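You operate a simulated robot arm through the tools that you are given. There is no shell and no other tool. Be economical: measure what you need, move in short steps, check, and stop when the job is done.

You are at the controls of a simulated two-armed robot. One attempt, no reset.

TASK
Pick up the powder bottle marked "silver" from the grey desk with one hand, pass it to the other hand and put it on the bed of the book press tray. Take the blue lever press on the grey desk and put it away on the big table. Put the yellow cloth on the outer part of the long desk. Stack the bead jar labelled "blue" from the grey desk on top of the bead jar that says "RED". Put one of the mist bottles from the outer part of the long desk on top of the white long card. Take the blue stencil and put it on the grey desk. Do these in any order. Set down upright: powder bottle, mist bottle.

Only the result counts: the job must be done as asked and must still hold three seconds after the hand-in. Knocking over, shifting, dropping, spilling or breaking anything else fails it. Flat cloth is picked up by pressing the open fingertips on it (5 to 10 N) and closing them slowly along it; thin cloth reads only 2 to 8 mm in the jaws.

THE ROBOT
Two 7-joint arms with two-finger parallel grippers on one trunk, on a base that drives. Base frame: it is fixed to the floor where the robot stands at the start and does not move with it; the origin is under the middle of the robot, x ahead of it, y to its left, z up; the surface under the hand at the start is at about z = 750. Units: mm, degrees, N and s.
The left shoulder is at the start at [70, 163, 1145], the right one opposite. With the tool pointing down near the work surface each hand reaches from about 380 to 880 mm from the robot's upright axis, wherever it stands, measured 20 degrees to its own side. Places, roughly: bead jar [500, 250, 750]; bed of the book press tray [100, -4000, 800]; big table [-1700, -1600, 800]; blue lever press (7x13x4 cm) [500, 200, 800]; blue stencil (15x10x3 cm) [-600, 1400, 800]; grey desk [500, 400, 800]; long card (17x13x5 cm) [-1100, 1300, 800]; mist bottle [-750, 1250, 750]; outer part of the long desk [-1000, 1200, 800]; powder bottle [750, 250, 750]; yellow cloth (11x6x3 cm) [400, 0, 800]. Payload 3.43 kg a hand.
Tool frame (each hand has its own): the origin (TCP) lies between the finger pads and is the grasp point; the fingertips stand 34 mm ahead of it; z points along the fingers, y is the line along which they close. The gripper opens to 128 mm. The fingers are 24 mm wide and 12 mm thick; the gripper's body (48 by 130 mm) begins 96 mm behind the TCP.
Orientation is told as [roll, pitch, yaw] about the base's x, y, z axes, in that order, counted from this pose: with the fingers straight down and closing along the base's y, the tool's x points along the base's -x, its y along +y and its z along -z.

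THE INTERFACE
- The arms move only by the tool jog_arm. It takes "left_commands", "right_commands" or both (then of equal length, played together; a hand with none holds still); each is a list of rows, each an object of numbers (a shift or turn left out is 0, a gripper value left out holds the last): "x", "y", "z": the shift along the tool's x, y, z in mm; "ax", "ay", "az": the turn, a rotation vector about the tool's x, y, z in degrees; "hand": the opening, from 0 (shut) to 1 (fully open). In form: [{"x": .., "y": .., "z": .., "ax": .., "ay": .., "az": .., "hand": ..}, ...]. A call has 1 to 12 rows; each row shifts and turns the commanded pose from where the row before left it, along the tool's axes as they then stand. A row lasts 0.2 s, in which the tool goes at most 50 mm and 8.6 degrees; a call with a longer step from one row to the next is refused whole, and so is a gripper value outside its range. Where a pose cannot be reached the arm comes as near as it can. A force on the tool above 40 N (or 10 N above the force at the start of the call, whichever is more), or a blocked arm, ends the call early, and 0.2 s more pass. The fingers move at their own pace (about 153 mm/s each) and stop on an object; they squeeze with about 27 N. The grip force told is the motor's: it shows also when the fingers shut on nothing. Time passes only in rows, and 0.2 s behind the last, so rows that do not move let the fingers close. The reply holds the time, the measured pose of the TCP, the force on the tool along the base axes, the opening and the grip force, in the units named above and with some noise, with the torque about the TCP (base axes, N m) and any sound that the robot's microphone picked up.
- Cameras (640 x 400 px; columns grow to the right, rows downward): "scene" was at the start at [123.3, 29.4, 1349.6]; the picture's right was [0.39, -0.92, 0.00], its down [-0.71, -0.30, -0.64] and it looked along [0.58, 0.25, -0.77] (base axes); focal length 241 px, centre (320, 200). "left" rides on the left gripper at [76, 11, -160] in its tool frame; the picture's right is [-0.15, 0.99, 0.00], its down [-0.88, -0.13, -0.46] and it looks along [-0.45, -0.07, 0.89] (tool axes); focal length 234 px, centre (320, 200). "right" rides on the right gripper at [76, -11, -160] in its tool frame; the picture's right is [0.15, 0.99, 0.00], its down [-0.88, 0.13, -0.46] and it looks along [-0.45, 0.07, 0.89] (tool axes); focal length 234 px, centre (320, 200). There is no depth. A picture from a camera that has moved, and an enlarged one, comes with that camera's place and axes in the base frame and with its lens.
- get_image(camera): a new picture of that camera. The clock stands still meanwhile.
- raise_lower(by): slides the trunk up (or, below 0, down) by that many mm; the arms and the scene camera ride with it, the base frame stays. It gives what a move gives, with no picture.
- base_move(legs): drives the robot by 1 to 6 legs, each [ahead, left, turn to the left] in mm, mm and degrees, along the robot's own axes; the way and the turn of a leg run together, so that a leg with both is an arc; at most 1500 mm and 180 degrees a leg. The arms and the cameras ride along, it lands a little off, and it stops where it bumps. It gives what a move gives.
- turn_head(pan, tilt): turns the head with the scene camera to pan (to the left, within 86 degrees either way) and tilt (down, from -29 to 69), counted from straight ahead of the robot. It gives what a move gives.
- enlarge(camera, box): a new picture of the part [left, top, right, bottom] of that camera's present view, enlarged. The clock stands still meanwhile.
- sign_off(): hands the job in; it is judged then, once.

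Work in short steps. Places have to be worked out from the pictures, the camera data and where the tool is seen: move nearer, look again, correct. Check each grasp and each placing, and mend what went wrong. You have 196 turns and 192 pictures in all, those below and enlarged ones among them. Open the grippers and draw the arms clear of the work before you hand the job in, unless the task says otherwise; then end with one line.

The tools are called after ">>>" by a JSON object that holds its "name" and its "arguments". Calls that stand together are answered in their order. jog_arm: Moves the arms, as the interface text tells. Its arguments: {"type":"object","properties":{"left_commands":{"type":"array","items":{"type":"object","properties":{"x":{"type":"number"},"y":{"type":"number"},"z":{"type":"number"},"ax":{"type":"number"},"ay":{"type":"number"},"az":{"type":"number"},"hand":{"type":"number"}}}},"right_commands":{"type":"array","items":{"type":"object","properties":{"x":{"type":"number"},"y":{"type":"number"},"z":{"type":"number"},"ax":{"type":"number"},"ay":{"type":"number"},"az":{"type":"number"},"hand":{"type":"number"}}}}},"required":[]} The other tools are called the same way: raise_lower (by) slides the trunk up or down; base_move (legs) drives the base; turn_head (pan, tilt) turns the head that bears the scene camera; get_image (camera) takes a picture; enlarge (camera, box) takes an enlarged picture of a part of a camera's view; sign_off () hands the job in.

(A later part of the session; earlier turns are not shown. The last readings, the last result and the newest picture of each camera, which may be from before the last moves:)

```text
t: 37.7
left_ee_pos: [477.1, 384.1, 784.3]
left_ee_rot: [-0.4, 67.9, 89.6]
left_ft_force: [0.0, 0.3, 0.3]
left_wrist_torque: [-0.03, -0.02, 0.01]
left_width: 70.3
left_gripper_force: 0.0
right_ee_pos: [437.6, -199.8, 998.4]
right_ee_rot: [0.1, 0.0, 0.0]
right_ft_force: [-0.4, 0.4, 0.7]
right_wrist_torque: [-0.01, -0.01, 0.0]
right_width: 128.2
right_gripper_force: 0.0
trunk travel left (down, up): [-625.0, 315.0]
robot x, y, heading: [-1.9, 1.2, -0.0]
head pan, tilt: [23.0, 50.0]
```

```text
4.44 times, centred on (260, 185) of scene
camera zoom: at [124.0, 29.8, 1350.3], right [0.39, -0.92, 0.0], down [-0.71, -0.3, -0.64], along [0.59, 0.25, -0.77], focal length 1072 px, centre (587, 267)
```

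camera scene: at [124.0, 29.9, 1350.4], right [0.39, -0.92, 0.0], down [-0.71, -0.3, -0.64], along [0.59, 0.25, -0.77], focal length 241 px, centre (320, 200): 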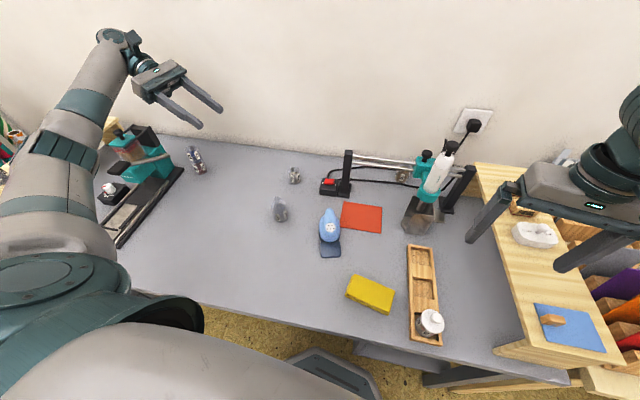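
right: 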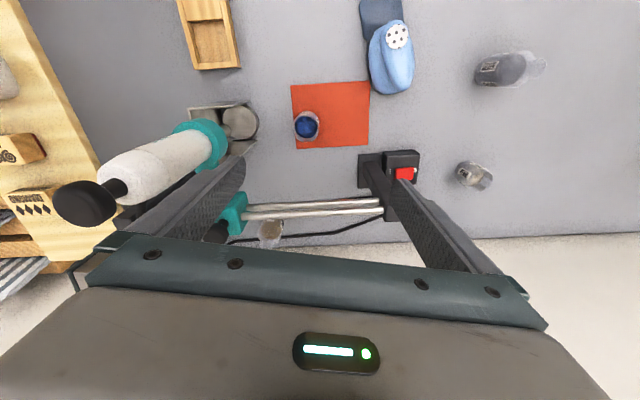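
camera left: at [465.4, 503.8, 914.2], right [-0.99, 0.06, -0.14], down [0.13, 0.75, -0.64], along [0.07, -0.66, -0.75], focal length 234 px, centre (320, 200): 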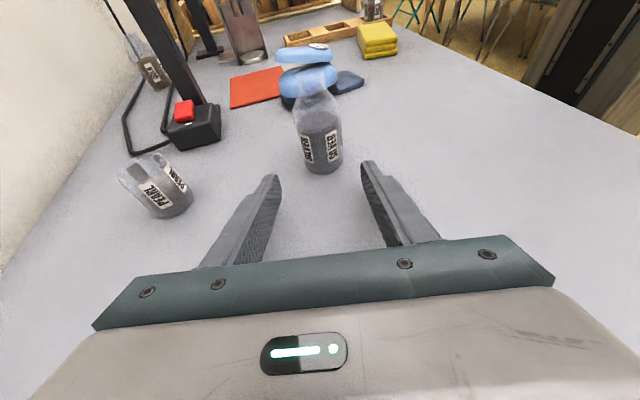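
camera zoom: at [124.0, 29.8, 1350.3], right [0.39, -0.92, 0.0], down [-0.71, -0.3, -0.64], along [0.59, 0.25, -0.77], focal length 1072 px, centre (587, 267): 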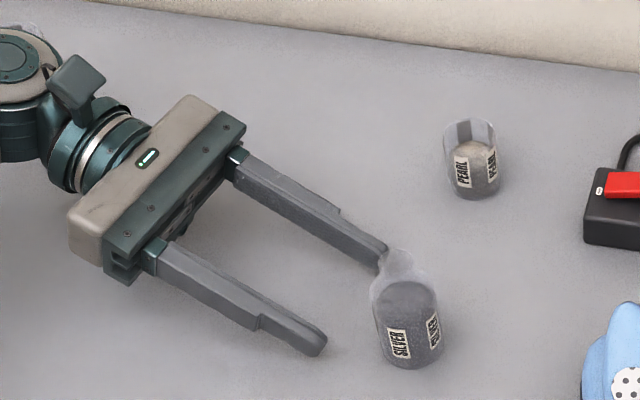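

The bottle is centred between the fingers. Advance ~57 mm, lower slightly and close.

>>> {"name": "jog_arm", "arguments": {"left_commands": [{"x": 5, "z": 19, "hand": 0.52}, {"x": 5, "z": 18}, {"x": 5.8, "z": 18}, {}, {"hand": 0.4}, {"hand": 0.3}, {"hand": 0.2}, {"hand": 0.0}, {}, {}]}}

>>> {"name": "get_image", "arguments": {"camera": "left"}}

>>> {"name": "enlarge", "arguments": {"camera": "scene", "box": [200, 140, 320, 230]}}

```text
t: 39.9
left_ee_pos: [475.3, 328.6, 779.7]
left_ee_rot: [-0.5, 67.9, 89.4]
left_ft_force: [0.0, -0.3, 0.0]
left_wrist_torque: [-0.05, 0.0, 0.02]
left_width: 40.5
left_gripper_force: 26.6
right_ee_pos: [437.5, -201.0, 997.8]
right_ee_rot: [0.0, -0.1, 0.0]
right_ft_force: [0.3, -0.3, -0.2]
right_wrist_torque: [0.01, 0.01, -0.02]
right_width: 127.9
right_gripper_force: 0.1
trunk travel left (down, up): [-625.0, 315.0]
robot x, y, heading: [2.1, 0.8, -0.1]
head pan, tilt: [23.0, 50.0]
```

```text
153 pictures are left
camera left: at [463.7, 446.8, 909.6], right [-0.99, 0.06, -0.14], down [0.13, 0.75, -0.64], along [0.07, -0.66, -0.75], focal length 234 px, centre (320, 200)
```

left: 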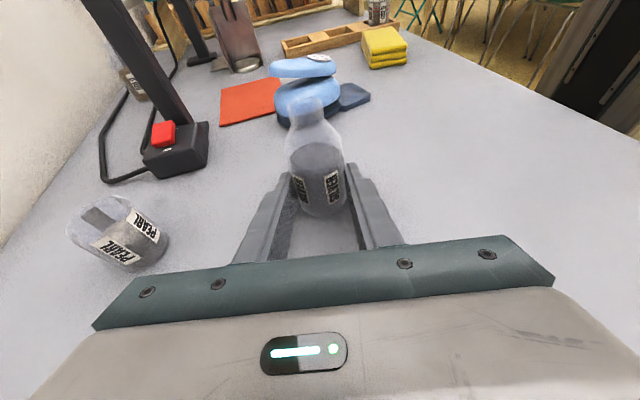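

```text
4.44 times, centred on (260, 185) of scene
camera zoom: at [123.9, 29.2, 1350.4], right [0.39, -0.92, 0.0], down [-0.71, -0.3, -0.64], along [0.59, 0.25, -0.77], focal length 1072 px, centre (587, 267)
```

zoom: 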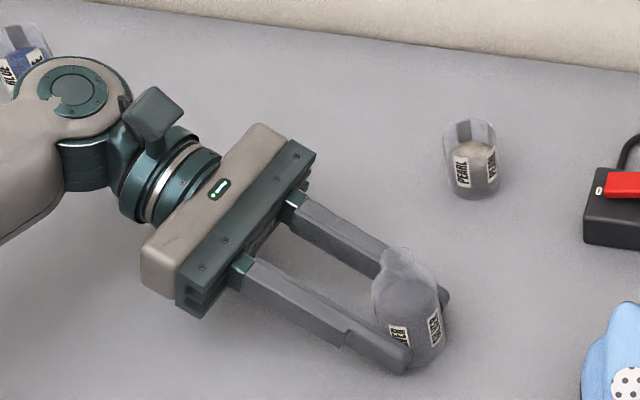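

Gripped (40.5 mm). Lift straight up 180 mm and bring it toward the middle.

>>> {"name": "jog_arm", "arguments": {"left_commands": [{"x": 9.3, "z": -3.75}, {"x": 18.5, "z": -7.5}, {"x": 27.8, "z": -11.25}, {"x": 27.8, "z": -11.25}, {"x": 27.8, "z": -11.25}, {"x": 27.8, "z": -11.25}, {"x": 27.8, "z": -11.25}, {"x": 7.5, "z": 18.5}, {"x": 11.2, "z": 27.8}, {"x": 11.2, "z": 27.8}, {"x": 11.2, "z": 27.8}, {"x": 7.5, "z": 18.5}]}}

>>> {"name": "get_image", "arguments": {"camera": "scene"}}

>>> {"name": "get_image", "arguments": {"camera": "left"}}

```text
t: 42.5
left_ee_pos: [473.1, 198.9, 956.9]
left_ee_rot: [-0.5, 67.9, 89.6]
left_ft_force: [-0.2, 0.2, -0.6]
left_wrist_torque: [0.0, -0.01, 0.0]
left_width: 40.7
left_gripper_force: 26.6
right_ee_pos: [438.0, -200.5, 996.4]
right_ee_rot: [0.0, 0.0, 0.0]
right_ft_force: [0.5, 1.2, 0.5]
right_wrist_torque: [0.06, 0.02, 0.0]
right_width: 127.9
right_gripper_force: 0.0
trunk travel left (down, up): [-625.0, 315.0]
robot x, y, heading: [-1.4, -0.6, 0.0]
head pan, tilt: [23.0, 50.0]
```

```text
151 pictures are left
camera scene: at [124.1, 29.0, 1350.4], right [0.39, -0.92, 0.0], down [-0.71, -0.3, -0.64], along [0.59, 0.25, -0.77], focal length 241 px, centre (320, 200)
```

scene: 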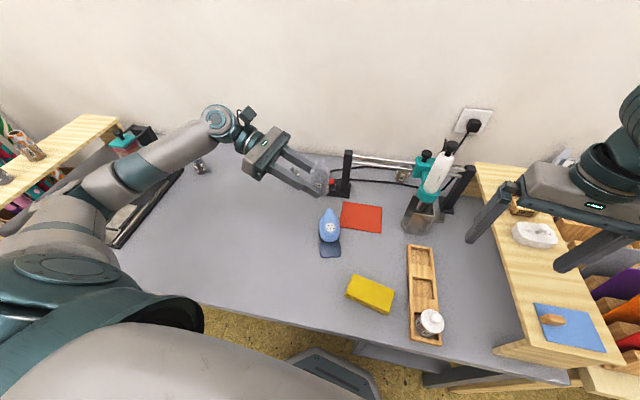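

```text
150 pictures are left
camera left: at [461.5, 317.2, 1087.8], right [-0.99, 0.05, -0.14], down [0.13, 0.75, -0.64], along [0.07, -0.66, -0.75], focal length 234 px, centre (320, 200)
```

left: 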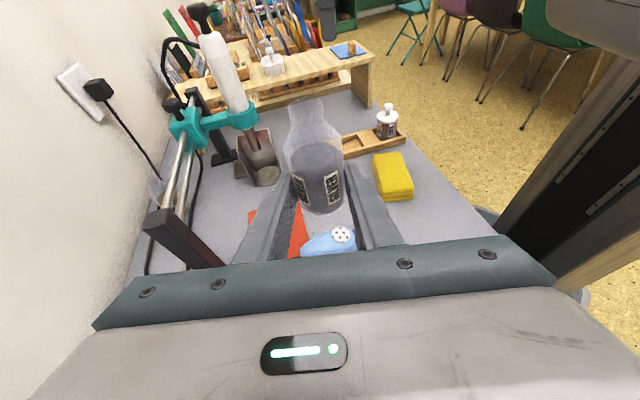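

Bottle axis is about (473,180), base z≈927. I bring the right hand over it from above, in two moves.

>>> {"name": "jog_arm", "arguments": {"right_commands": [{"z": -45, "hand": 0.7}, {"z": -45}, {"z": -44}, {"y": 47}, {"y": 47}, {"y": 47}, {"y": 47}, {"y": 47}, {"y": 47}, {"y": 47}, {"y": 40}, {"y": 11, "x": -35}]}}

>>> {"name": "get_image", "arguments": {"camera": "right"}}

>>> {"name": "get_image", "arguments": {"camera": "scene"}}

```text
t: 45.1
left_ee_pos: [474.5, 197.9, 957.2]
left_ee_rot: [-0.3, 67.9, 89.7]
left_ft_force: [0.3, 1.2, -1.6]
left_wrist_torque: [0.05, 0.01, -0.04]
left_width: 40.6
left_gripper_force: 27.4
right_ee_pos: [474.3, 178.3, 1132.2]
right_ee_rot: [-0.1, 0.0, 0.0]
right_ft_force: [0.5, 0.1, -0.8]
right_wrist_torque: [0.01, 0.02, -0.03]
right_width: 89.5
right_gripper_force: 0.1
trunk travel left (down, up): [-625.0, 315.0]
robot x, y, heading: [1.2, 0.6, 0.0]
head pan, tilt: [23.0, 50.0]
```

```text
149 pictures are left
camera right: at [396.5, 168.5, 1290.9], right [-0.15, 0.99, 0.0], down [0.88, 0.13, 0.46], along [0.45, 0.07, -0.89], focal length 234 px, centre (320, 200)
```

right: 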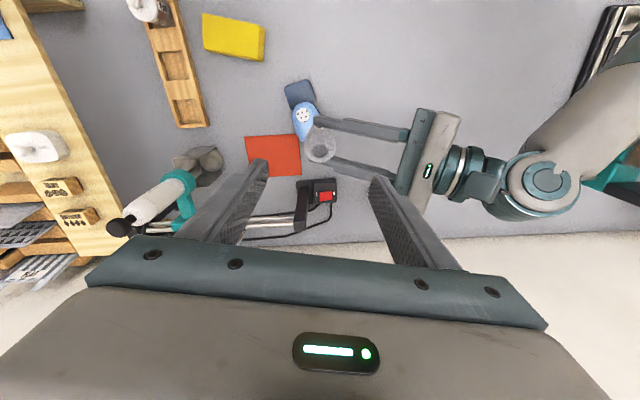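

```text
148 pictures are left
camera scene: at [125.3, 28.8, 1350.2], right [0.39, -0.92, 0.0], down [-0.71, -0.3, -0.64], along [0.59, 0.25, -0.77], focal length 241 px, centre (320, 200)
```

scene: 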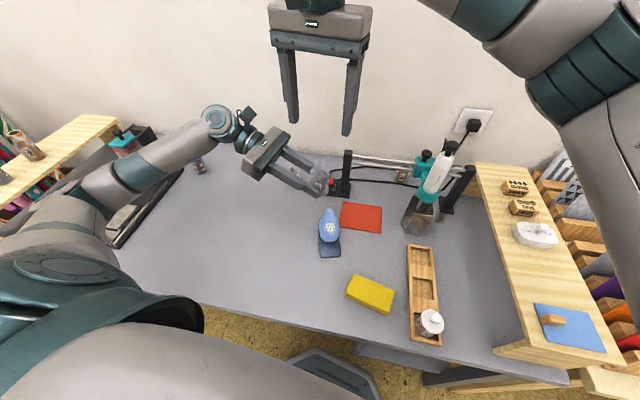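

Aligned. Descend most of the way and look again.

>>> {"name": "jog_arm", "arguments": {"right_commands": [{"z": 35}, {"z": 35}, {"z": 25}, {}]}}

>>> {"name": "get_image", "arguments": {"camera": "right"}}

>>> {"name": "enlarge", "arguments": {"camera": "scene", "box": [240, 100, 400, 220]}}

```text
t: 46.1
left_ee_pos: [472.9, 198.7, 958.1]
left_ee_rot: [-0.6, 67.9, 89.5]
left_ft_force: [-0.1, -0.1, 0.1]
left_wrist_torque: [0.03, -0.02, 0.03]
left_width: 40.8
left_gripper_force: 26.7
right_ee_pos: [473.4, 178.0, 1032.5]
right_ee_rot: [0.1, 0.0, 0.0]
right_ft_force: [0.3, 0.2, -0.2]
right_wrist_torque: [0.0, 0.01, -0.01]
right_width: 89.5
right_gripper_force: 0.0
trunk travel left (down, up): [-625.0, 315.0]
robot x, y, heading: [-2.9, 2.0, -0.2]
head pan, tilt: [23.0, 50.0]
```

```text
147 pictures are left
camera right: at [396.8, 167.4, 1191.4], right [-0.15, 0.99, 0.0], down [0.88, 0.13, 0.46], along [0.45, 0.07, -0.89], focal length 234 px, centre (320, 200)
```

right: 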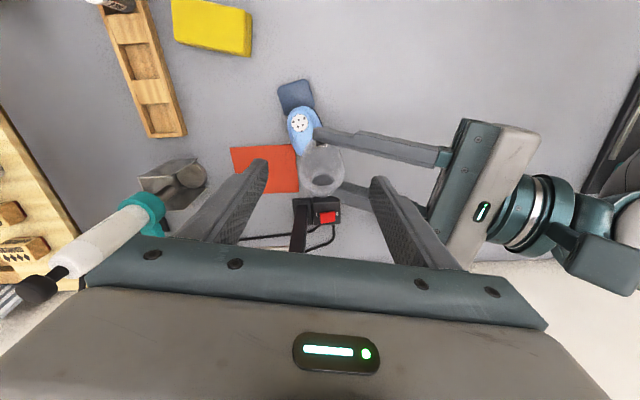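

```text
3.33 times, centred on (320, 160) of scene
camera zoom: at [123.8, 29.6, 1350.4], right [0.39, -0.92, 0.0], down [-0.71, -0.3, -0.64], along [0.59, 0.25, -0.77], focal length 804 px, centre (320, 333)
```

zoom: 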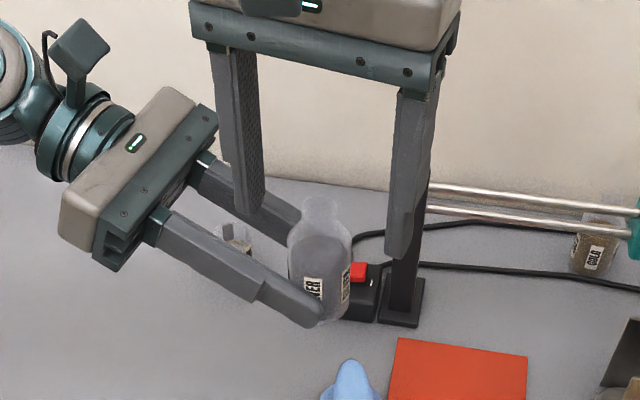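

Bottle axis looks like (468,178). Shift right hand 4 mm back, descend to z≈1008 and close on the upper body.

>>> {"name": "jog_arm", "arguments": {"right_commands": [{"x": 4, "z": 12}, {"z": 12}, {}, {"hand": 0.55}, {"hand": 0.45}, {"hand": 0.35}, {"hand": 0.2}, {"hand": 0.0}, {}, {}]}}

>>> {"name": "get_image", "arguments": {"camera": "right"}}

>>> {"name": "enlarge", "arguments": {"camera": "scene", "box": [240, 100, 400, 220]}}

```text
t: 48.3
left_ee_pos: [472.0, 199.2, 956.9]
left_ee_rot: [-0.5, 67.9, 89.5]
left_ft_force: [-1.3, -14.2, 0.3]
left_wrist_torque: [0.18, 0.01, 0.06]
left_width: 40.6
left_gripper_force: 27.1
right_ee_pos: [468.1, 179.0, 1011.6]
right_ee_rot: [0.1, 0.0, 0.0]
right_ft_force: [0.6, 14.5, 0.1]
right_wrist_torque: [0.56, -0.04, -0.05]
right_width: 40.6
right_gripper_force: 27.0
trunk travel left (down, up): [-625.0, 315.0]
robot x, y, heading: [-0.6, -2.6, 0.1]
head pan, tilt: [23.0, 50.0]
```

```text
145 pictures are left
camera right: at [392.3, 168.2, 1169.2], right [-0.15, 0.99, 0.0], down [0.88, 0.13, 0.46], along [0.45, 0.07, -0.89], focal length 234 px, centre (320, 200)
```

right: 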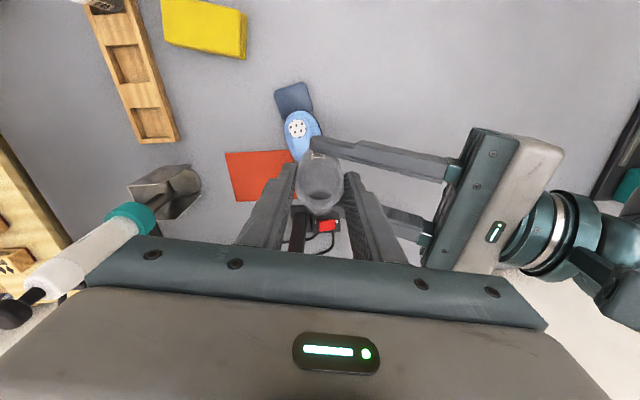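

```text
3.33 times, centred on (320, 160) of scene
camera zoom: at [124.0, 29.4, 1350.3], right [0.39, -0.92, 0.0], down [-0.71, -0.3, -0.64], along [0.59, 0.25, -0.77], focal length 804 px, centre (320, 333)
```

zoom: 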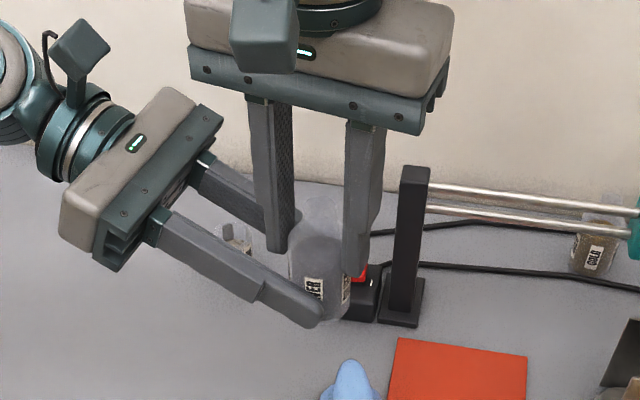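

Both hands grip the body (40.6 mm each). Open the left hand and withdraw it along its fingers.

>>> {"name": "jog_arm", "arguments": {"left_commands": [{"hand": 0.4}, {"hand": 0.55}, {"hand": 0.6}, {"z": -20}, {"z": -35}, {"z": -40}, {"z": -40}, {}]}}

>>> {"name": "get_image", "arguments": {"camera": "left"}}

>>> {"name": "enlarge", "arguments": {"camera": "scene", "box": [240, 100, 400, 220]}}

```text
t: 50.1
left_ee_pos: [473.7, 325.3, 1011.7]
left_ee_rot: [-0.4, 67.9, 89.6]
left_ft_force: [0.4, -0.1, 0.1]
left_wrist_torque: [0.01, -0.02, -0.01]
left_width: 76.7
left_gripper_force: 0.1
right_ee_pos: [469.8, 178.1, 1011.5]
right_ee_rot: [0.0, -0.1, 0.0]
right_ft_force: [-1.0, 0.1, 0.0]
right_wrist_torque: [0.02, 0.01, 0.0]
right_width: 40.6
right_gripper_force: 27.2
trunk travel left (down, up): [-625.0, 315.0]
robot x, y, heading: [-1.9, -0.1, 0.1]
head pan, tilt: [23.0, 50.0]
```

```text
143 pictures are left
camera left: at [462.6, 443.3, 1142.0], right [-0.99, 0.06, -0.14], down [0.13, 0.75, -0.64], along [0.07, -0.66, -0.75], focal length 234 px, centre (320, 200)
```

left: 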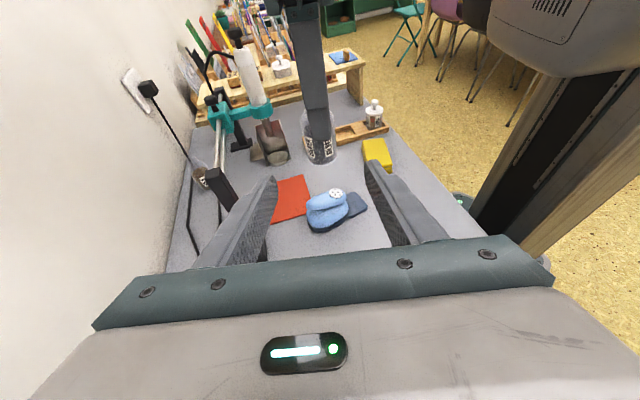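

```text
3.33 times, centred on (320, 160) of scene
camera zoom: at [124.4, 29.1, 1350.3], right [0.39, -0.92, 0.0], down [-0.71, -0.3, -0.64], along [0.59, 0.25, -0.77], focal length 804 px, centre (320, 333)
```

zoom: 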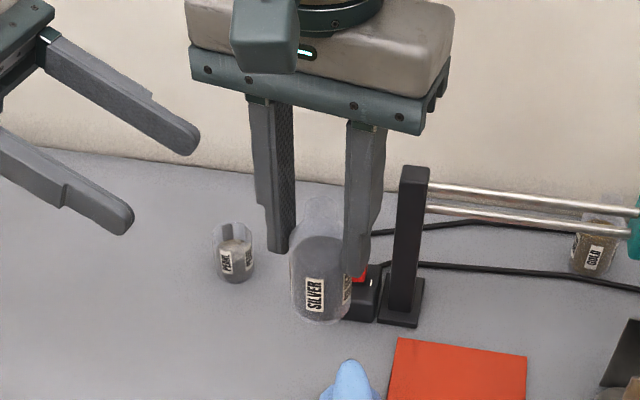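

Handover succeeded. Move the right hand with the bottle back and to the right, gently.

>>> {"name": "jog_arm", "arguments": {"right_commands": [{"x": 12, "z": -10}, {"x": 20, "z": -20}, {"y": -15}, {"y": -30}, {"y": -38}, {"y": -38}, {"y": -38}, {"y": -38}, {"y": -38}, {"y": -38}, {"y": -38}, {"y": -30}]}}

>>> {"name": "jog_arm", "arguments": {"left_commands": [{"ay": -8.5}, {"ay": -8.5}, {"ay": -8.5}, {"ay": -8.5}, {"ay": -8.5}, {"ay": -8.5}, {"ay": -8.5}, {"ay": -8.4}]}}

>>> {"name": "enlarge", "arguments": {"camera": "scene", "box": [290, 180, 370, 280]}}

>>> {"name": "get_image", "arguments": {"camera": "left"}}

```text
t: 52.7
left_ee_pos: [472.6, 323.4, 1013.6]
left_ee_rot: [-0.5, 67.8, 89.6]
left_ft_force: [-0.2, -0.9, 0.1]
left_wrist_torque: [0.04, -0.04, 0.01]
left_width: 76.8
left_gripper_force: 0.0
right_ee_pos: [435.6, -162.3, 1040.7]
right_ee_rot: [0.0, 0.0, 0.0]
right_ft_force: [0.3, -1.1, -0.6]
right_wrist_torque: [0.03, 0.01, -0.03]
right_width: 40.7
right_gripper_force: 26.5
trunk travel left (down, up): [-625.0, 315.0]
robot x, y, heading: [-0.7, -0.1, -0.2]
head pan, tilt: [23.0, 50.0]
```

```text
t: 54.5
left_ee_pos: [473.8, 325.7, 1009.5]
left_ee_rot: [-0.2, -0.2, 90.1]
left_ft_force: [0.5, 0.2, -0.1]
left_wrist_torque: [0.01, 0.01, -0.01]
left_width: 76.7
left_gripper_force: 0.1
right_ee_pos: [434.6, -162.3, 1041.4]
right_ee_rot: [0.0, 0.0, 0.0]
right_ft_force: [0.5, -0.5, -0.2]
right_wrist_torque: [0.01, -0.01, -0.04]
right_width: 40.6
right_gripper_force: 27.2
trunk travel left (down, up): [-625.0, 315.0]
robot x, y, heading: [0.5, 1.0, 0.1]
head pan, tilt: [23.0, 50.0]
```

```text
4.00 times, centred on (330, 230) of scene
camera zoom: at [124.1, 28.2, 1350.3], right [0.39, -0.92, 0.0], down [-0.71, -0.3, -0.64], along [0.59, 0.25, -0.77], focal length 965 px, centre (280, 80)
```

zoom: 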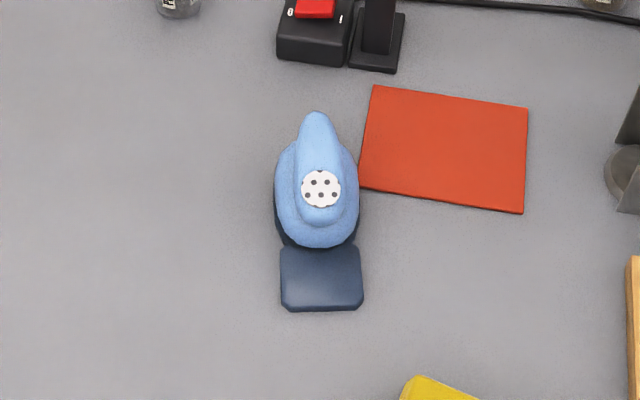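

```text
140 pictures are left
camera left: at [462.3, 247.6, 1169.1], right [-0.99, 0.15, 0.0], down [0.13, 0.88, 0.46], along [0.07, 0.45, -0.89], focal length 234 px, centre (320, 200)
```

left: 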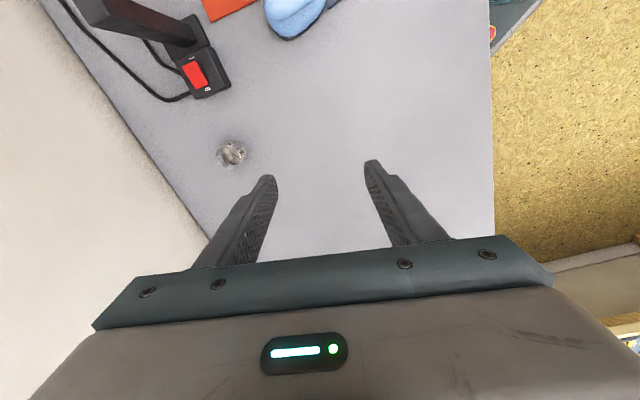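

The lever press centre looks near (470,142), long axis about 20° to the left of ahead. I rotate the left hand to yaw 21° above it.

>>> {"name": "jog_arm", "arguments": {"left_commands": [{"az": 8.6, "hand": 0.9}, {"az": 8.6}, {"az": 8.6}, {"az": 8.6}, {"az": 8.6}, {"az": 8.6}, {"az": 8.6}, {"az": 8.6}]}}

>>> {"name": "jog_arm", "arguments": {"left_commands": [{"x": 13.9, "y": -34}, {"x": 13.9, "y": -34}, {"x": 13.9, "y": -34}, {"x": 13.9, "y": -34}, {"x": 13.9, "y": -34}]}}

>>> {"name": "get_image", "arguments": {"camera": "left"}}

```text
t: 56.3
left_ee_pos: [474.9, 324.2, 1008.4]
left_ee_rot: [-0.2, -0.2, 21.1]
left_ft_force: [0.5, -0.3, 0.6]
left_wrist_torque: [-0.01, -0.01, 0.03]
left_width: 115.1
left_gripper_force: 0.0
right_ee_pos: [435.0, -162.2, 1041.7]
right_ee_rot: [0.0, 0.1, 0.0]
right_ft_force: [0.3, -0.4, -1.6]
right_wrist_torque: [0.01, 0.02, 0.02]
right_width: 40.6
right_gripper_force: 27.0
trunk travel left (down, up): [-625.0, 315.0]
robot x, y, heading: [1.6, -0.5, -0.2]
head pan, tilt: [23.0, 50.0]
```

```text
t: 57.5
left_ee_pos: [470.6, 140.0, 1009.3]
left_ee_rot: [-0.1, -0.3, 21.3]
left_ft_force: [-0.4, 0.8, -0.1]
left_wrist_torque: [0.02, 0.01, 0.01]
left_width: 115.4
left_gripper_force: 0.0
right_ee_pos: [437.1, -161.4, 1040.5]
right_ee_rot: [0.1, 0.0, 0.0]
right_ft_force: [-0.2, 0.1, -0.9]
right_wrist_torque: [0.0, 0.06, -0.01]
right_width: 40.9
right_gripper_force: 26.7
trunk travel left (down, up): [-625.0, 315.0]
robot x, y, heading: [0.7, 1.1, 0.1]
head pan, tilt: [23.0, 50.0]
```

```text
139 pictures are left
camera left: at [395.7, 122.5, 1168.5], right [-0.22, 0.98, 0.0], down [0.87, 0.2, 0.46], along [0.45, 0.1, -0.89], focal length 234 px, centre (320, 200)
```

left: 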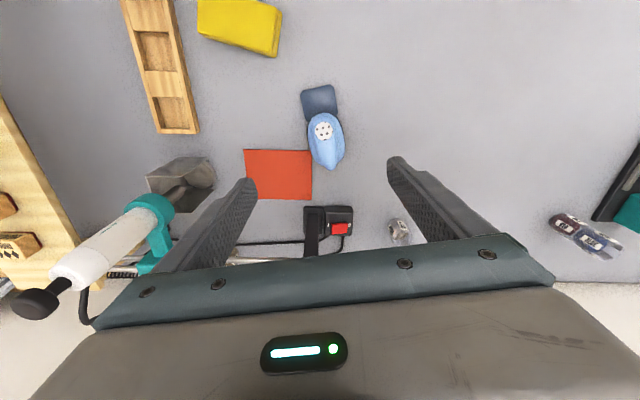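

Shift 6 mm left and descend to z≈835, then check.

>>> {"name": "jog_arm", "arguments": {"left_commands": [{"y": 6, "z": 40}, {"z": 45}, {"z": 45}, {"z": 44}, {}]}}

>>> {"name": "get_image", "arguments": {"camera": "left"}}

>>> {"name": "enlarge", "arguments": {"camera": "scene", "box": [250, 140, 410, 260]}}

```text
t: 58.7
left_ee_pos: [469.9, 150.3, 835.4]
left_ee_rot: [-0.2, -0.2, 21.2]
left_ft_force: [0.2, 0.4, -0.3]
left_wrist_torque: [-0.03, 0.02, 0.0]
left_width: 115.1
left_gripper_force: 0.0
right_ee_pos: [434.5, -161.2, 1042.1]
right_ee_rot: [0.0, 0.1, 0.0]
right_ft_force: [-0.3, -0.7, -1.4]
right_wrist_torque: [0.01, 0.01, 0.0]
right_width: 40.9
right_gripper_force: 27.2
trunk travel left (down, up): [-625.0, 315.0]
robot x, y, heading: [-0.9, 0.1, 0.2]
head pan, tilt: [23.0, 50.0]
```

```text
138 pictures are left
camera left: at [395.2, 132.0, 995.6], right [-0.22, 0.98, 0.0], down [0.87, 0.2, 0.46], along [0.45, 0.1, -0.89], focal length 234 px, centre (320, 200)
```

left: 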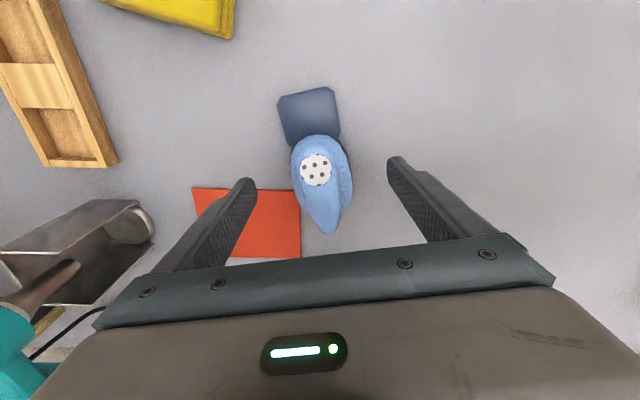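

```text
3.33 times, centred on (330, 200) of scene
camera zoom: at [123.7, 28.9, 1350.4], right [0.39, -0.92, 0.0], down [-0.71, -0.3, -0.64], along [0.59, 0.25, -0.77], focal length 804 px, centre (287, 200)
```

zoom: 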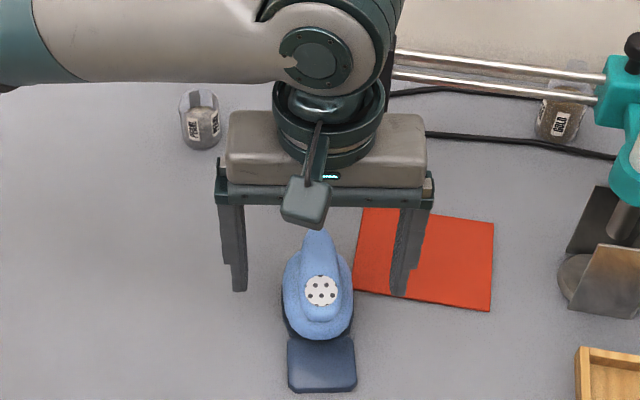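

The press axis is about 8–9° further round; rotate to yaw ~30°, descend to z≈793 and close.

>>> {"name": "jog_arm", "arguments": {"left_commands": [{"az": -8.5}, {"z": 22}, {"z": 20}, {}, {"hand": 0.7}, {"hand": 0.5}, {"hand": 0.3}, {"hand": 0.0}, {}, {}]}}

>>> {"name": "get_image", "arguments": {"camera": "left"}}

```text
t: 60.9
left_ee_pos: [468.9, 148.7, 794.7]
left_ee_rot: [-0.1, -0.1, 29.7]
left_ft_force: [0.2, -0.3, -0.1]
left_wrist_torque: [-0.01, -0.04, -0.04]
left_width: 61.5
left_gripper_force: 27.5
right_ee_pos: [436.6, -161.6, 1041.0]
right_ee_rot: [-0.1, 0.0, 0.0]
right_ft_force: [-0.6, -0.5, -0.7]
right_wrist_torque: [0.0, 0.01, 0.02]
right_width: 41.1
right_gripper_force: 26.9
trunk travel left (down, up): [-625.0, 315.0]
robot x, y, heading: [4.8, -1.6, -0.1]
head pan, tilt: [23.0, 50.0]
```

```text
136 pictures are left
camera left: at [397.6, 119.6, 953.9], right [-0.36, 0.93, 0.0], down [0.83, 0.32, 0.46], along [0.43, 0.17, -0.89], focal length 234 px, centre (320, 200)
```

left: 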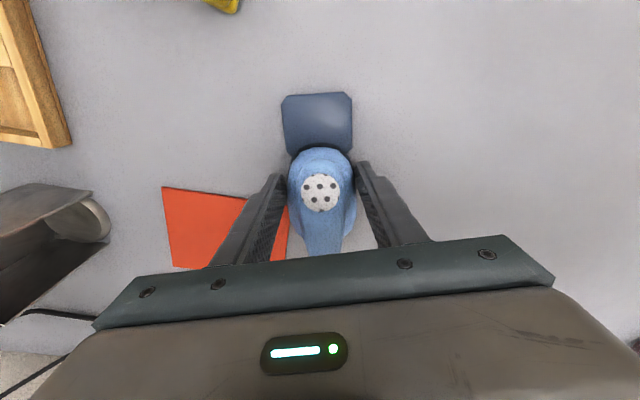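

Gripped at 61.5 mm. Lift slowly and check.

>>> {"name": "jog_arm", "arguments": {"left_commands": [{"z": -8}, {"z": -15}, {"z": -25}, {"z": -30}, {"z": -35}, {"z": -35}, {"z": -35}, {"z": -25}, {}]}}

>>> {"name": "get_image", "arguments": {"camera": "scene"}}

```text
t: 62.9
left_ee_pos: [468.8, 148.2, 1000.4]
left_ee_rot: [0.0, -0.1, 29.7]
left_ft_force: [-0.1, 0.4, -2.7]
left_wrist_torque: [-0.05, 0.05, 0.04]
left_width: 61.4
left_gripper_force: 27.0
right_ee_pos: [435.2, -160.9, 1041.3]
right_ee_rot: [0.0, 0.0, 0.1]
right_ft_force: [0.4, -1.4, -1.7]
right_wrist_torque: [0.0, 0.02, 0.01]
right_width: 40.7
right_gripper_force: 27.0
trunk travel left (down, up): [-625.0, 315.0]
robot x, y, heading: [1.3, 1.7, -0.0]
head pan, tilt: [23.0, 50.0]
```

```text
135 pictures are left
camera scene: at [124.5, 29.3, 1350.3], right [0.39, -0.92, 0.0], down [-0.71, -0.3, -0.64], along [0.59, 0.25, -0.77], focal length 241 px, centre (320, 200)
```

scene: 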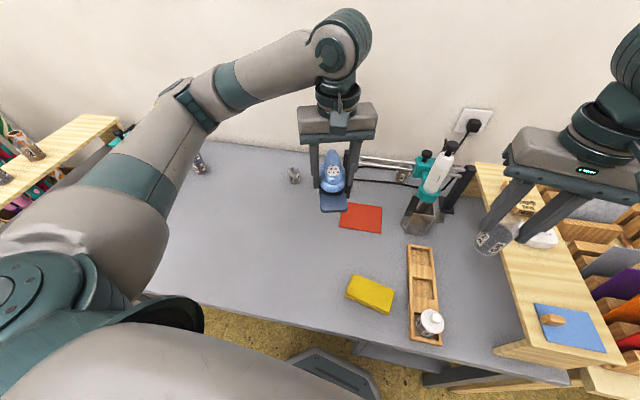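

Both objects are held. I tuck the arms a little, then back away from the desk and turn right.

>>> {"name": "jog_arm", "arguments": {"left_commands": [{"x": 10.8, "y": 21.5}, {"x": 10.8, "y": 21.5}, {"x": 10.8, "y": 21.5}], "right_commands": [{"x": 10}, {"x": 10}, {"x": 5}]}}

>>> {"name": "base_move", "arguments": {"legs": [[-450, 0, 0]]}}

>>> {"name": "turn_head", "arguments": {"pan": -60, "tilt": 20}}

>>> {"name": "get_image", "arguments": {"camera": "scene"}}

```text
t: 63.7
left_ee_pos: [406.9, 186.4, 1000.5]
left_ee_rot: [-0.1, -0.1, 29.7]
left_ft_force: [-2.0, 0.0, -2.4]
left_wrist_torque: [-0.02, -0.03, -0.06]
left_width: 61.1
left_gripper_force: 27.4
right_ee_pos: [410.1, -158.9, 1042.4]
right_ee_rot: [0.0, 0.0, -0.1]
right_ft_force: [-0.4, -0.1, -1.0]
right_wrist_torque: [-0.03, -0.02, 0.0]
right_width: 40.9
right_gripper_force: 26.6
trunk travel left (down, up): [-625.0, 315.0]
robot x, y, heading: [-2.2, 0.3, 0.1]
head pan, tilt: [23.0, 50.0]
```

```text
t: 66.5
left_ee_pos: [-40.2, 187.8, 999.9]
left_ee_rot: [-0.1, -0.2, 30.0]
left_ft_force: [-1.1, 0.1, -2.2]
left_wrist_torque: [-0.04, 0.03, 0.05]
left_width: 61.3
left_gripper_force: 27.1
right_ee_pos: [-35.3, -159.8, 1041.3]
right_ee_rot: [0.0, 0.0, 0.3]
right_ft_force: [-1.0, -0.4, -0.4]
right_wrist_torque: [0.0, -0.02, 0.0]
right_width: 40.7
right_gripper_force: 27.3
trunk travel left (down, up): [-625.0, 315.0]
robot x, y, heading: [-445.9, 0.6, 0.2]
head pan, tilt: [23.0, 50.0]
```

```text
t: 68.0
left_ee_pos: [-39.1, 185.9, 999.1]
left_ee_rot: [-0.1, -0.1, 30.0]
left_ft_force: [-0.8, -0.3, -2.3]
left_wrist_torque: [0.03, 0.05, -0.02]
left_width: 61.2
left_gripper_force: 27.2
right_ee_pos: [-35.8, -159.9, 1041.4]
right_ee_rot: [0.0, 0.0, 0.3]
right_ft_force: [-0.9, -0.3, -0.3]
right_wrist_torque: [-0.02, -0.03, 0.01]
right_width: 40.8
right_gripper_force: 27.1
trunk travel left (down, up): [-625.0, 315.0]
robot x, y, heading: [-446.6, 0.1, 0.3]
head pan, tilt: [-60.0, 20.0]
```

```text
134 pictures are left
camera scene: at [-346.9, -82.2, 1395.9], right [-0.86, -0.51, 0.0], down [-0.17, 0.3, -0.94], along [0.47, -0.81, -0.34], focal length 241 px, centre (320, 200)
```

scene: 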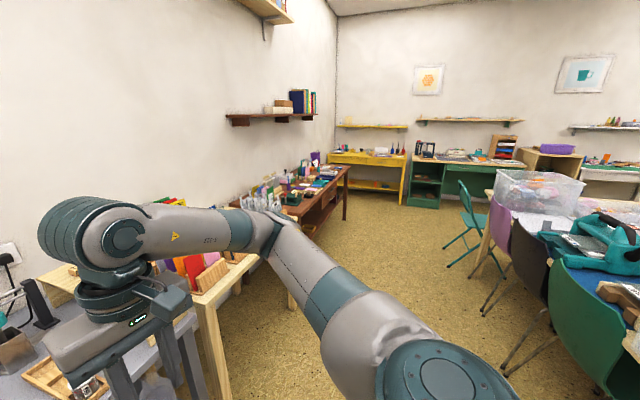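

The corridor is wide; chairs line the big table's near side at x≈-800. I turn right to see the big table's near end.

>>> {"name": "base_move", "arguments": {"legs": [[0, 0, -110]]}}

>>> {"name": "turn_head", "arguments": {"pan": -10, "tilt": 22}}

>>> {"name": "get_image", "arguments": {"camera": "scene"}}

```text
t: 73.1
left_ee_pos: [-429.8, -449.9, 998.2]
left_ee_rot: [-0.1, -0.1, -82.6]
left_ft_force: [0.1, 1.7, -2.5]
left_wrist_torque: [0.02, 0.03, -0.02]
left_width: 61.2
left_gripper_force: 27.1
right_ee_pos: [-752.2, -320.0, 1042.1]
right_ee_rot: [0.1, 0.0, -112.5]
right_ft_force: [-0.6, 0.8, -2.1]
right_wrist_torque: [-0.02, 0.01, 0.01]
right_width: 40.3
right_gripper_force: 26.7
trunk travel left (down, up): [-625.0, 315.0]
robot x, y, heading: [-448.9, 3.3, -112.3]
head pan, tilt: [-60.0, 20.0]
```

```text
t: 74.3
left_ee_pos: [-430.4, -449.8, 999.7]
left_ee_rot: [-0.1, -0.1, -82.7]
left_ft_force: [-0.2, 0.1, -2.1]
left_wrist_torque: [0.02, -0.04, -0.02]
left_width: 61.3
left_gripper_force: 26.8
right_ee_pos: [-754.0, -320.4, 1041.7]
right_ee_rot: [0.0, 0.0, -112.4]
right_ft_force: [-0.3, -0.1, -1.6]
right_wrist_torque: [-0.02, -0.01, 0.02]
right_width: 40.6
right_gripper_force: 26.8
trunk travel left (down, up): [-625.0, 315.0]
robot x, y, heading: [-446.8, -1.4, -112.5]
head pan, tilt: [-10.0, 22.0]
```

```text
133 pictures are left
camera scene: at [-513.4, -127.3, 1392.7], right [-0.84, 0.54, 0.0], down [0.2, 0.32, -0.93], along [-0.5, -0.78, -0.38], focal length 241 px, centre (320, 200)
```

scene: 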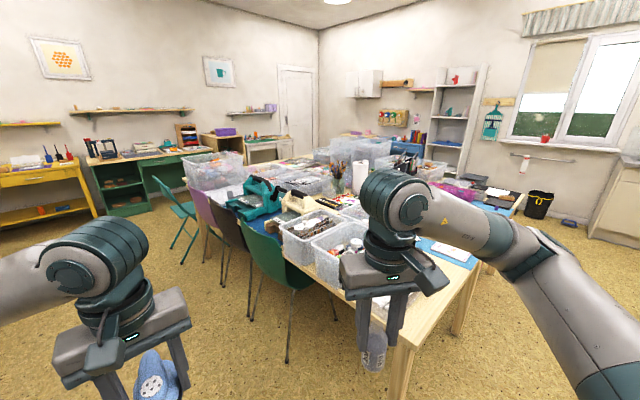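

The table's near end has no chair. I enlarge that area to find free table space.

>>> {"name": "enlarge", "arguments": {"camera": "scene", "box": [280, 170, 540, 380]}}

>>> {"name": "get_image", "arguments": {"camera": "right"}}

```text
1.90 times, centred on (410, 275) of scene
camera zoom: at [-513.4, -127.3, 1392.7], right [-0.84, 0.54, 0.0], down [0.2, 0.32, -0.93], along [-0.5, -0.78, -0.38], focal length 460 px, centre (149, 57)
```

zoom: 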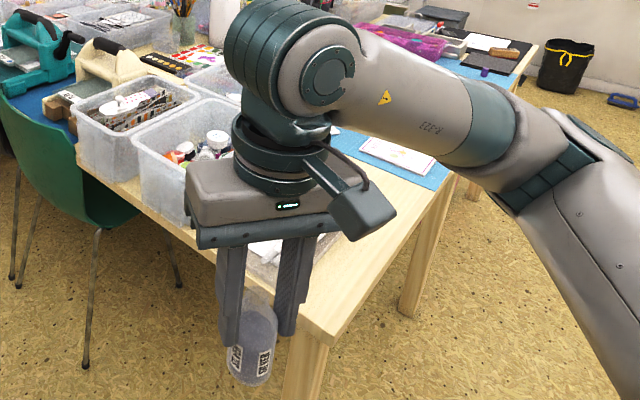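

```text
131 pictures are left
camera right: at [-734.7, -245.4, 1199.8], right [0.97, -0.24, 0.0], down [-0.21, -0.86, 0.46], along [-0.11, -0.44, -0.89], focal length 234 px, centre (320, 200)
```

right: 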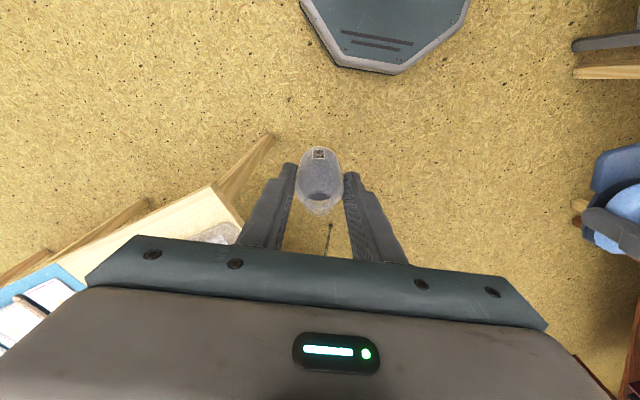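

Table corner is at about (-1003,-380), top z≈750, turned ~10°. I look to the robot's right to check the floor there before sidestepping.

>>> {"name": "turn_head", "arguments": {"pan": -70, "tilt": 35}}

>>> {"name": "get_image", "arguments": {"camera": "scene"}}

```text
t: 75.6
left_ee_pos: [-431.0, -449.5, 1000.3]
left_ee_rot: [-0.2, -0.1, -82.6]
left_ft_force: [-0.2, -0.4, -1.7]
left_wrist_torque: [0.03, 0.0, -0.01]
left_width: 61.2
left_gripper_force: 26.6
right_ee_pos: [-752.2, -319.7, 1041.8]
right_ee_rot: [0.0, 0.1, -112.3]
right_ft_force: [-0.1, 0.0, -2.0]
right_wrist_torque: [0.01, 0.01, -0.02]
right_width: 40.8
right_gripper_force: 26.9
trunk travel left (down, up): [-625.0, 315.0]
robot x, y, heading: [-448.1, -3.5, -112.5]
head pan, tilt: [-70.0, 35.0]
```

```text
130 pictures are left
camera scene: at [-551.7, -45.4, 1372.1], right [0.04, 1.0, 0.0], down [0.57, -0.02, -0.82], along [-0.82, 0.03, -0.57], focal length 241 px, centre (320, 200)
```

scene: 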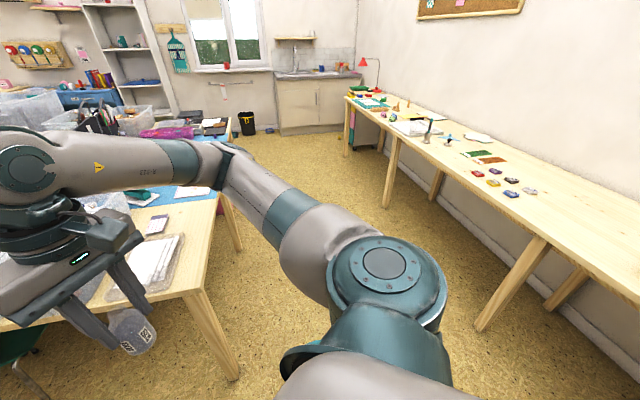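

The aisle is clear. Zoom on the table end for free space.

>>> {"name": "enlarge", "arguments": {"camera": "scene", "box": [80, 120, 280, 320]}}

```text
2.00 times, centred on (180, 220) of scene
camera zoom: at [-551.7, -45.4, 1372.1], right [0.04, 1.0, 0.0], down [0.57, -0.02, -0.82], along [-0.82, 0.03, -0.57], focal length 482 px, centre (600, 160)
```

zoom: 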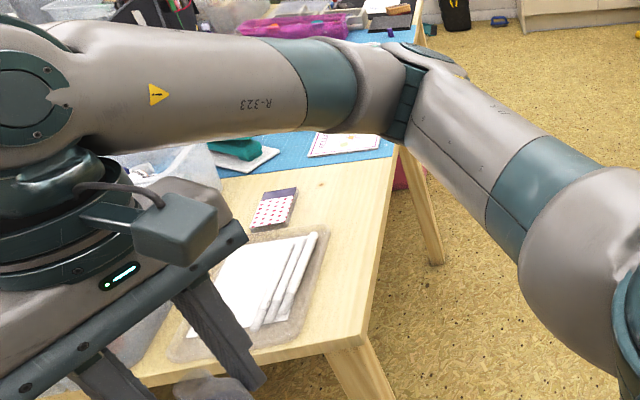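

Free wood lies around (-1330,-535), between the tray, the small box and the blue mat. I sidestep so the left hand reaches it.

>>> {"name": "base_move", "arguments": {"legs": [[367, -913, 0], [0, 0, 13]]}}

>>> {"name": "turn_head", "arguments": {"pan": 10, "tilt": 50}}

>>> {"name": "get_image", "arguments": {"camera": "scene"}}

>>> {"name": "get_image", "arguments": {"camera": "left"}}

```text
t: 81.6
left_ee_pos: [-1315.4, -412.2, 1000.0]
left_ee_rot: [0.0, -0.2, -69.1]
left_ft_force: [1.0, -0.2, -2.6]
left_wrist_torque: [0.04, 0.01, -0.01]
left_width: 61.0
left_gripper_force: 26.4
right_ee_pos: [-1658.2, -362.2, 1041.2]
right_ee_rot: [0.0, 0.0, -98.8]
right_ft_force: [-0.4, -0.5, -1.3]
right_wrist_torque: [0.0, 0.04, -0.02]
right_width: 40.4
right_gripper_force: 27.0
trunk travel left (down, up): [-625.0, 315.0]
robot x, y, heading: [-1439.4, 20.3, -98.8]
head pan, tilt: [-70.0, 35.0]
```

```text
t: 83.1
left_ee_pos: [-1317.0, -413.4, 999.4]
left_ee_rot: [-0.2, -0.1, -69.1]
left_ft_force: [0.1, -0.6, -2.7]
left_wrist_torque: [0.02, 0.02, 0.01]
left_width: 60.9
left_gripper_force: 27.3
right_ee_pos: [-1658.8, -362.8, 1042.1]
right_ee_rot: [0.0, 0.0, -98.9]
right_ft_force: [0.8, 0.1, -1.1]
right_wrist_torque: [-0.02, 0.0, -0.01]
right_width: 40.9
right_gripper_force: 26.6
trunk travel left (down, up): [-625.0, 315.0]
robot x, y, heading: [-1440.4, 19.6, -98.9]
head pan, tilt: [10.0, 50.0]
```

```text
128 pictures are left
camera scene: at [-1440.5, -109.1, 1350.3], right [-1.0, -0.02, 0.0], down [-0.02, 0.77, -0.64], along [0.01, -0.64, -0.77], focal length 241 px, centre (320, 200)
```

scene: 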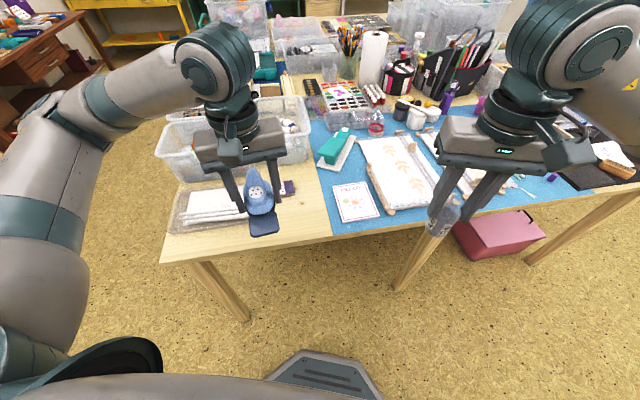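

```text
127 pictures are left
camera left: at [-1332.2, -339.2, 1159.1], right [0.98, 0.22, 0.0], down [0.19, -0.87, 0.46], along [0.1, -0.45, -0.89], focal length 234 px, centre (320, 200)
```

left: 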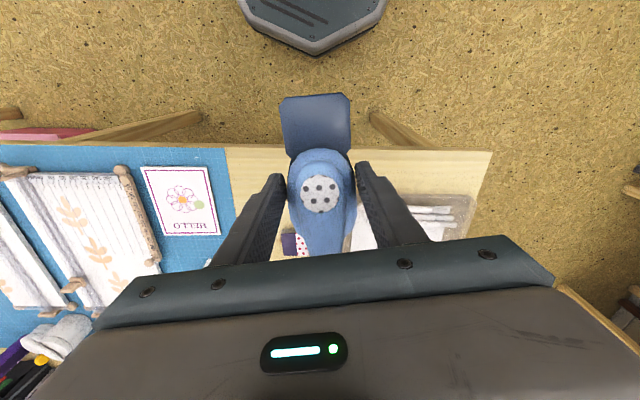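

Free patch centre ≈ (-1335,-540). I turn the press to lie along the table edge and move over the patch.

>>> {"name": "jog_arm", "arguments": {"left_commands": [{"az": -8.5}, {"az": -8.5}, {"az": -8.5}, {"az": -8.5}, {"az": -8.5}, {"az": -8.5}, {"az": -8.5}, {"y": -42, "x": -1}, {"y": -42, "x": -1}, {"y": -42, "x": -1}]}}

>>> {"name": "get_image", "arguments": {"camera": "left"}}

>>> {"name": "enlarge", "arguments": {"camera": "scene", "box": [160, 120, 360, 260]}}

```text
t: 85.3
left_ee_pos: [-1332.9, -541.6, 1000.7]
left_ee_rot: [-0.1, 0.0, -9.5]
left_ft_force: [-0.8, -0.5, -3.0]
left_wrist_torque: [0.04, 0.04, 0.01]
left_width: 61.0
left_gripper_force: 26.9
right_ee_pos: [-1660.9, -363.9, 1040.5]
right_ee_rot: [0.1, 0.1, -98.8]
right_ft_force: [0.4, 0.3, -1.3]
right_wrist_torque: [0.03, 0.0, -0.02]
right_width: 40.6
right_gripper_force: 27.3
trunk travel left (down, up): [-625.0, 315.0]
robot x, y, heading: [-1435.5, 17.3, -99.0]
head pan, tilt: [10.0, 50.0]
```

```text
126 pictures are left
camera left: at [-1406.1, -518.8, 1159.2], right [0.31, 0.95, 0.0], down [0.85, -0.27, 0.46], along [0.43, -0.14, -0.89], focal length 234 px, centre (320, 200)
```

left: 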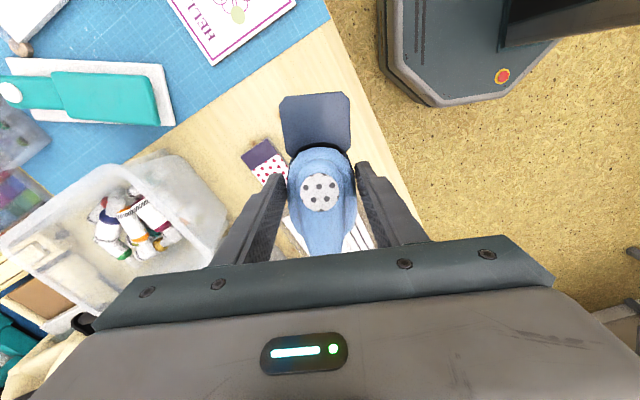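

```text
2.86 times, centred on (260, 190) of scene
camera zoom: at [-1441.5, -110.8, 1350.2], right [-1.0, -0.02, 0.0], down [-0.02, 0.77, -0.64], along [0.01, -0.64, -0.77], focal length 689 px, centre (491, 229)
```

zoom: 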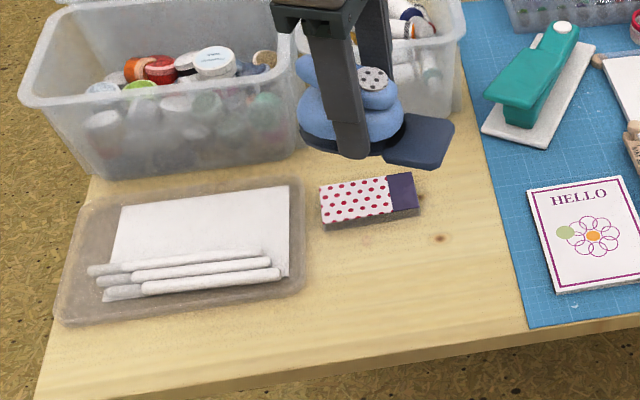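

The patch spans x −1245…−1455, y −465…−615. I shift to (-1348,-530) and descend to just above the surface.

>>> {"name": "jog_arm", "arguments": {"left_commands": [{"x": 16.8, "y": 9.3}, {"z": 37}, {"z": 37}, {"z": 37}, {"z": 37}, {"z": 37}, {"z": 8}, {}]}}

>>> {"name": "get_image", "arguments": {"camera": "scene"}}

```text
t: 87.1
left_ee_pos: [-1348.7, -527.7, 805.2]
left_ee_rot: [-0.3, 0.0, -9.6]
left_ft_force: [0.5, 0.2, -2.3]
left_wrist_torque: [0.0, -0.01, 0.0]
left_width: 61.0
left_gripper_force: 27.2
right_ee_pos: [-1659.2, -362.8, 1042.0]
right_ee_rot: [0.0, 0.0, -98.8]
right_ft_force: [0.1, -0.7, -1.2]
right_wrist_torque: [0.0, -0.03, 0.01]
right_width: 40.9
right_gripper_force: 27.7
trunk travel left (down, up): [-625.0, 315.0]
robot x, y, heading: [-1435.9, 19.1, -98.8]
head pan, tilt: [10.0, 50.0]
```

```text
124 pictures are left
camera scene: at [-1440.5, -109.3, 1350.3], right [-1.0, -0.02, 0.0], down [-0.02, 0.77, -0.64], along [0.01, -0.64, -0.77], focal length 241 px, centre (320, 200)
```

scene: 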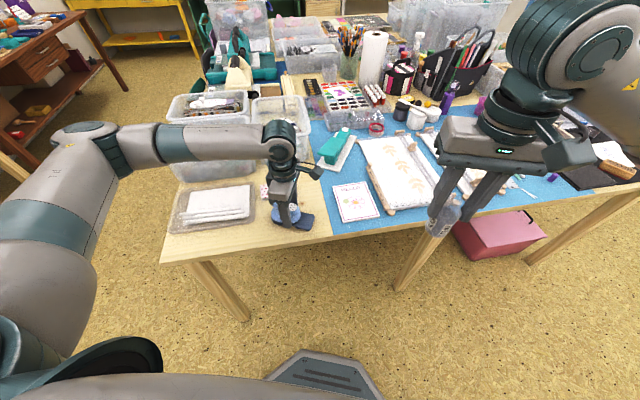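

Good spot. Lower gently to contact.

>>> {"name": "jog_arm", "arguments": {"left_commands": [{"z": 4}, {"z": 4}, {"z": 3}, {}]}}

```text
t: 88.1
left_ee_pos: [-1348.9, -526.8, 796.3]
left_ee_rot: [-0.1, -0.1, -9.6]
left_ft_force: [0.3, 0.0, -2.1]
left_wrist_torque: [-0.02, 0.03, -0.01]
left_width: 61.2
left_gripper_force: 26.9
right_ee_pos: [-1659.2, -363.9, 1041.8]
right_ee_rot: [0.0, 0.0, -98.8]
right_ft_force: [-0.4, 0.6, -0.8]
right_wrist_torque: [0.0, 0.0, 0.0]
right_width: 40.4
right_gripper_force: 27.2
trunk travel left (down, up): [-625.0, 315.0]
robot x, y, heading: [-1438.0, 21.6, -98.8]
head pan, tilt: [10.0, 50.0]
```

>>> {"name": "jog_arm", "arguments": {"left_commands": [{"z": 2}, {"z": 2}, {}]}}

```text
t: 88.9
left_ee_pos: [-1349.3, -525.9, 795.2]
left_ee_rot: [-0.5, -0.1, -9.6]
left_ft_force: [-0.1, -8.4, 21.3]
left_wrist_torque: [0.3, -0.44, -0.25]
left_width: 61.4
left_gripper_force: 27.1
right_ee_pos: [-1659.2, -362.1, 1042.6]
right_ee_rot: [0.1, 0.0, -98.8]
right_ft_force: [-0.8, 0.9, -0.8]
right_wrist_torque: [0.02, -0.02, 0.02]
right_width: 40.8
right_gripper_force: 27.0
trunk travel left (down, up): [-625.0, 315.0]
robot x, y, heading: [-1438.8, 19.3, -98.8]
head pan, tilt: [10.0, 50.0]
```

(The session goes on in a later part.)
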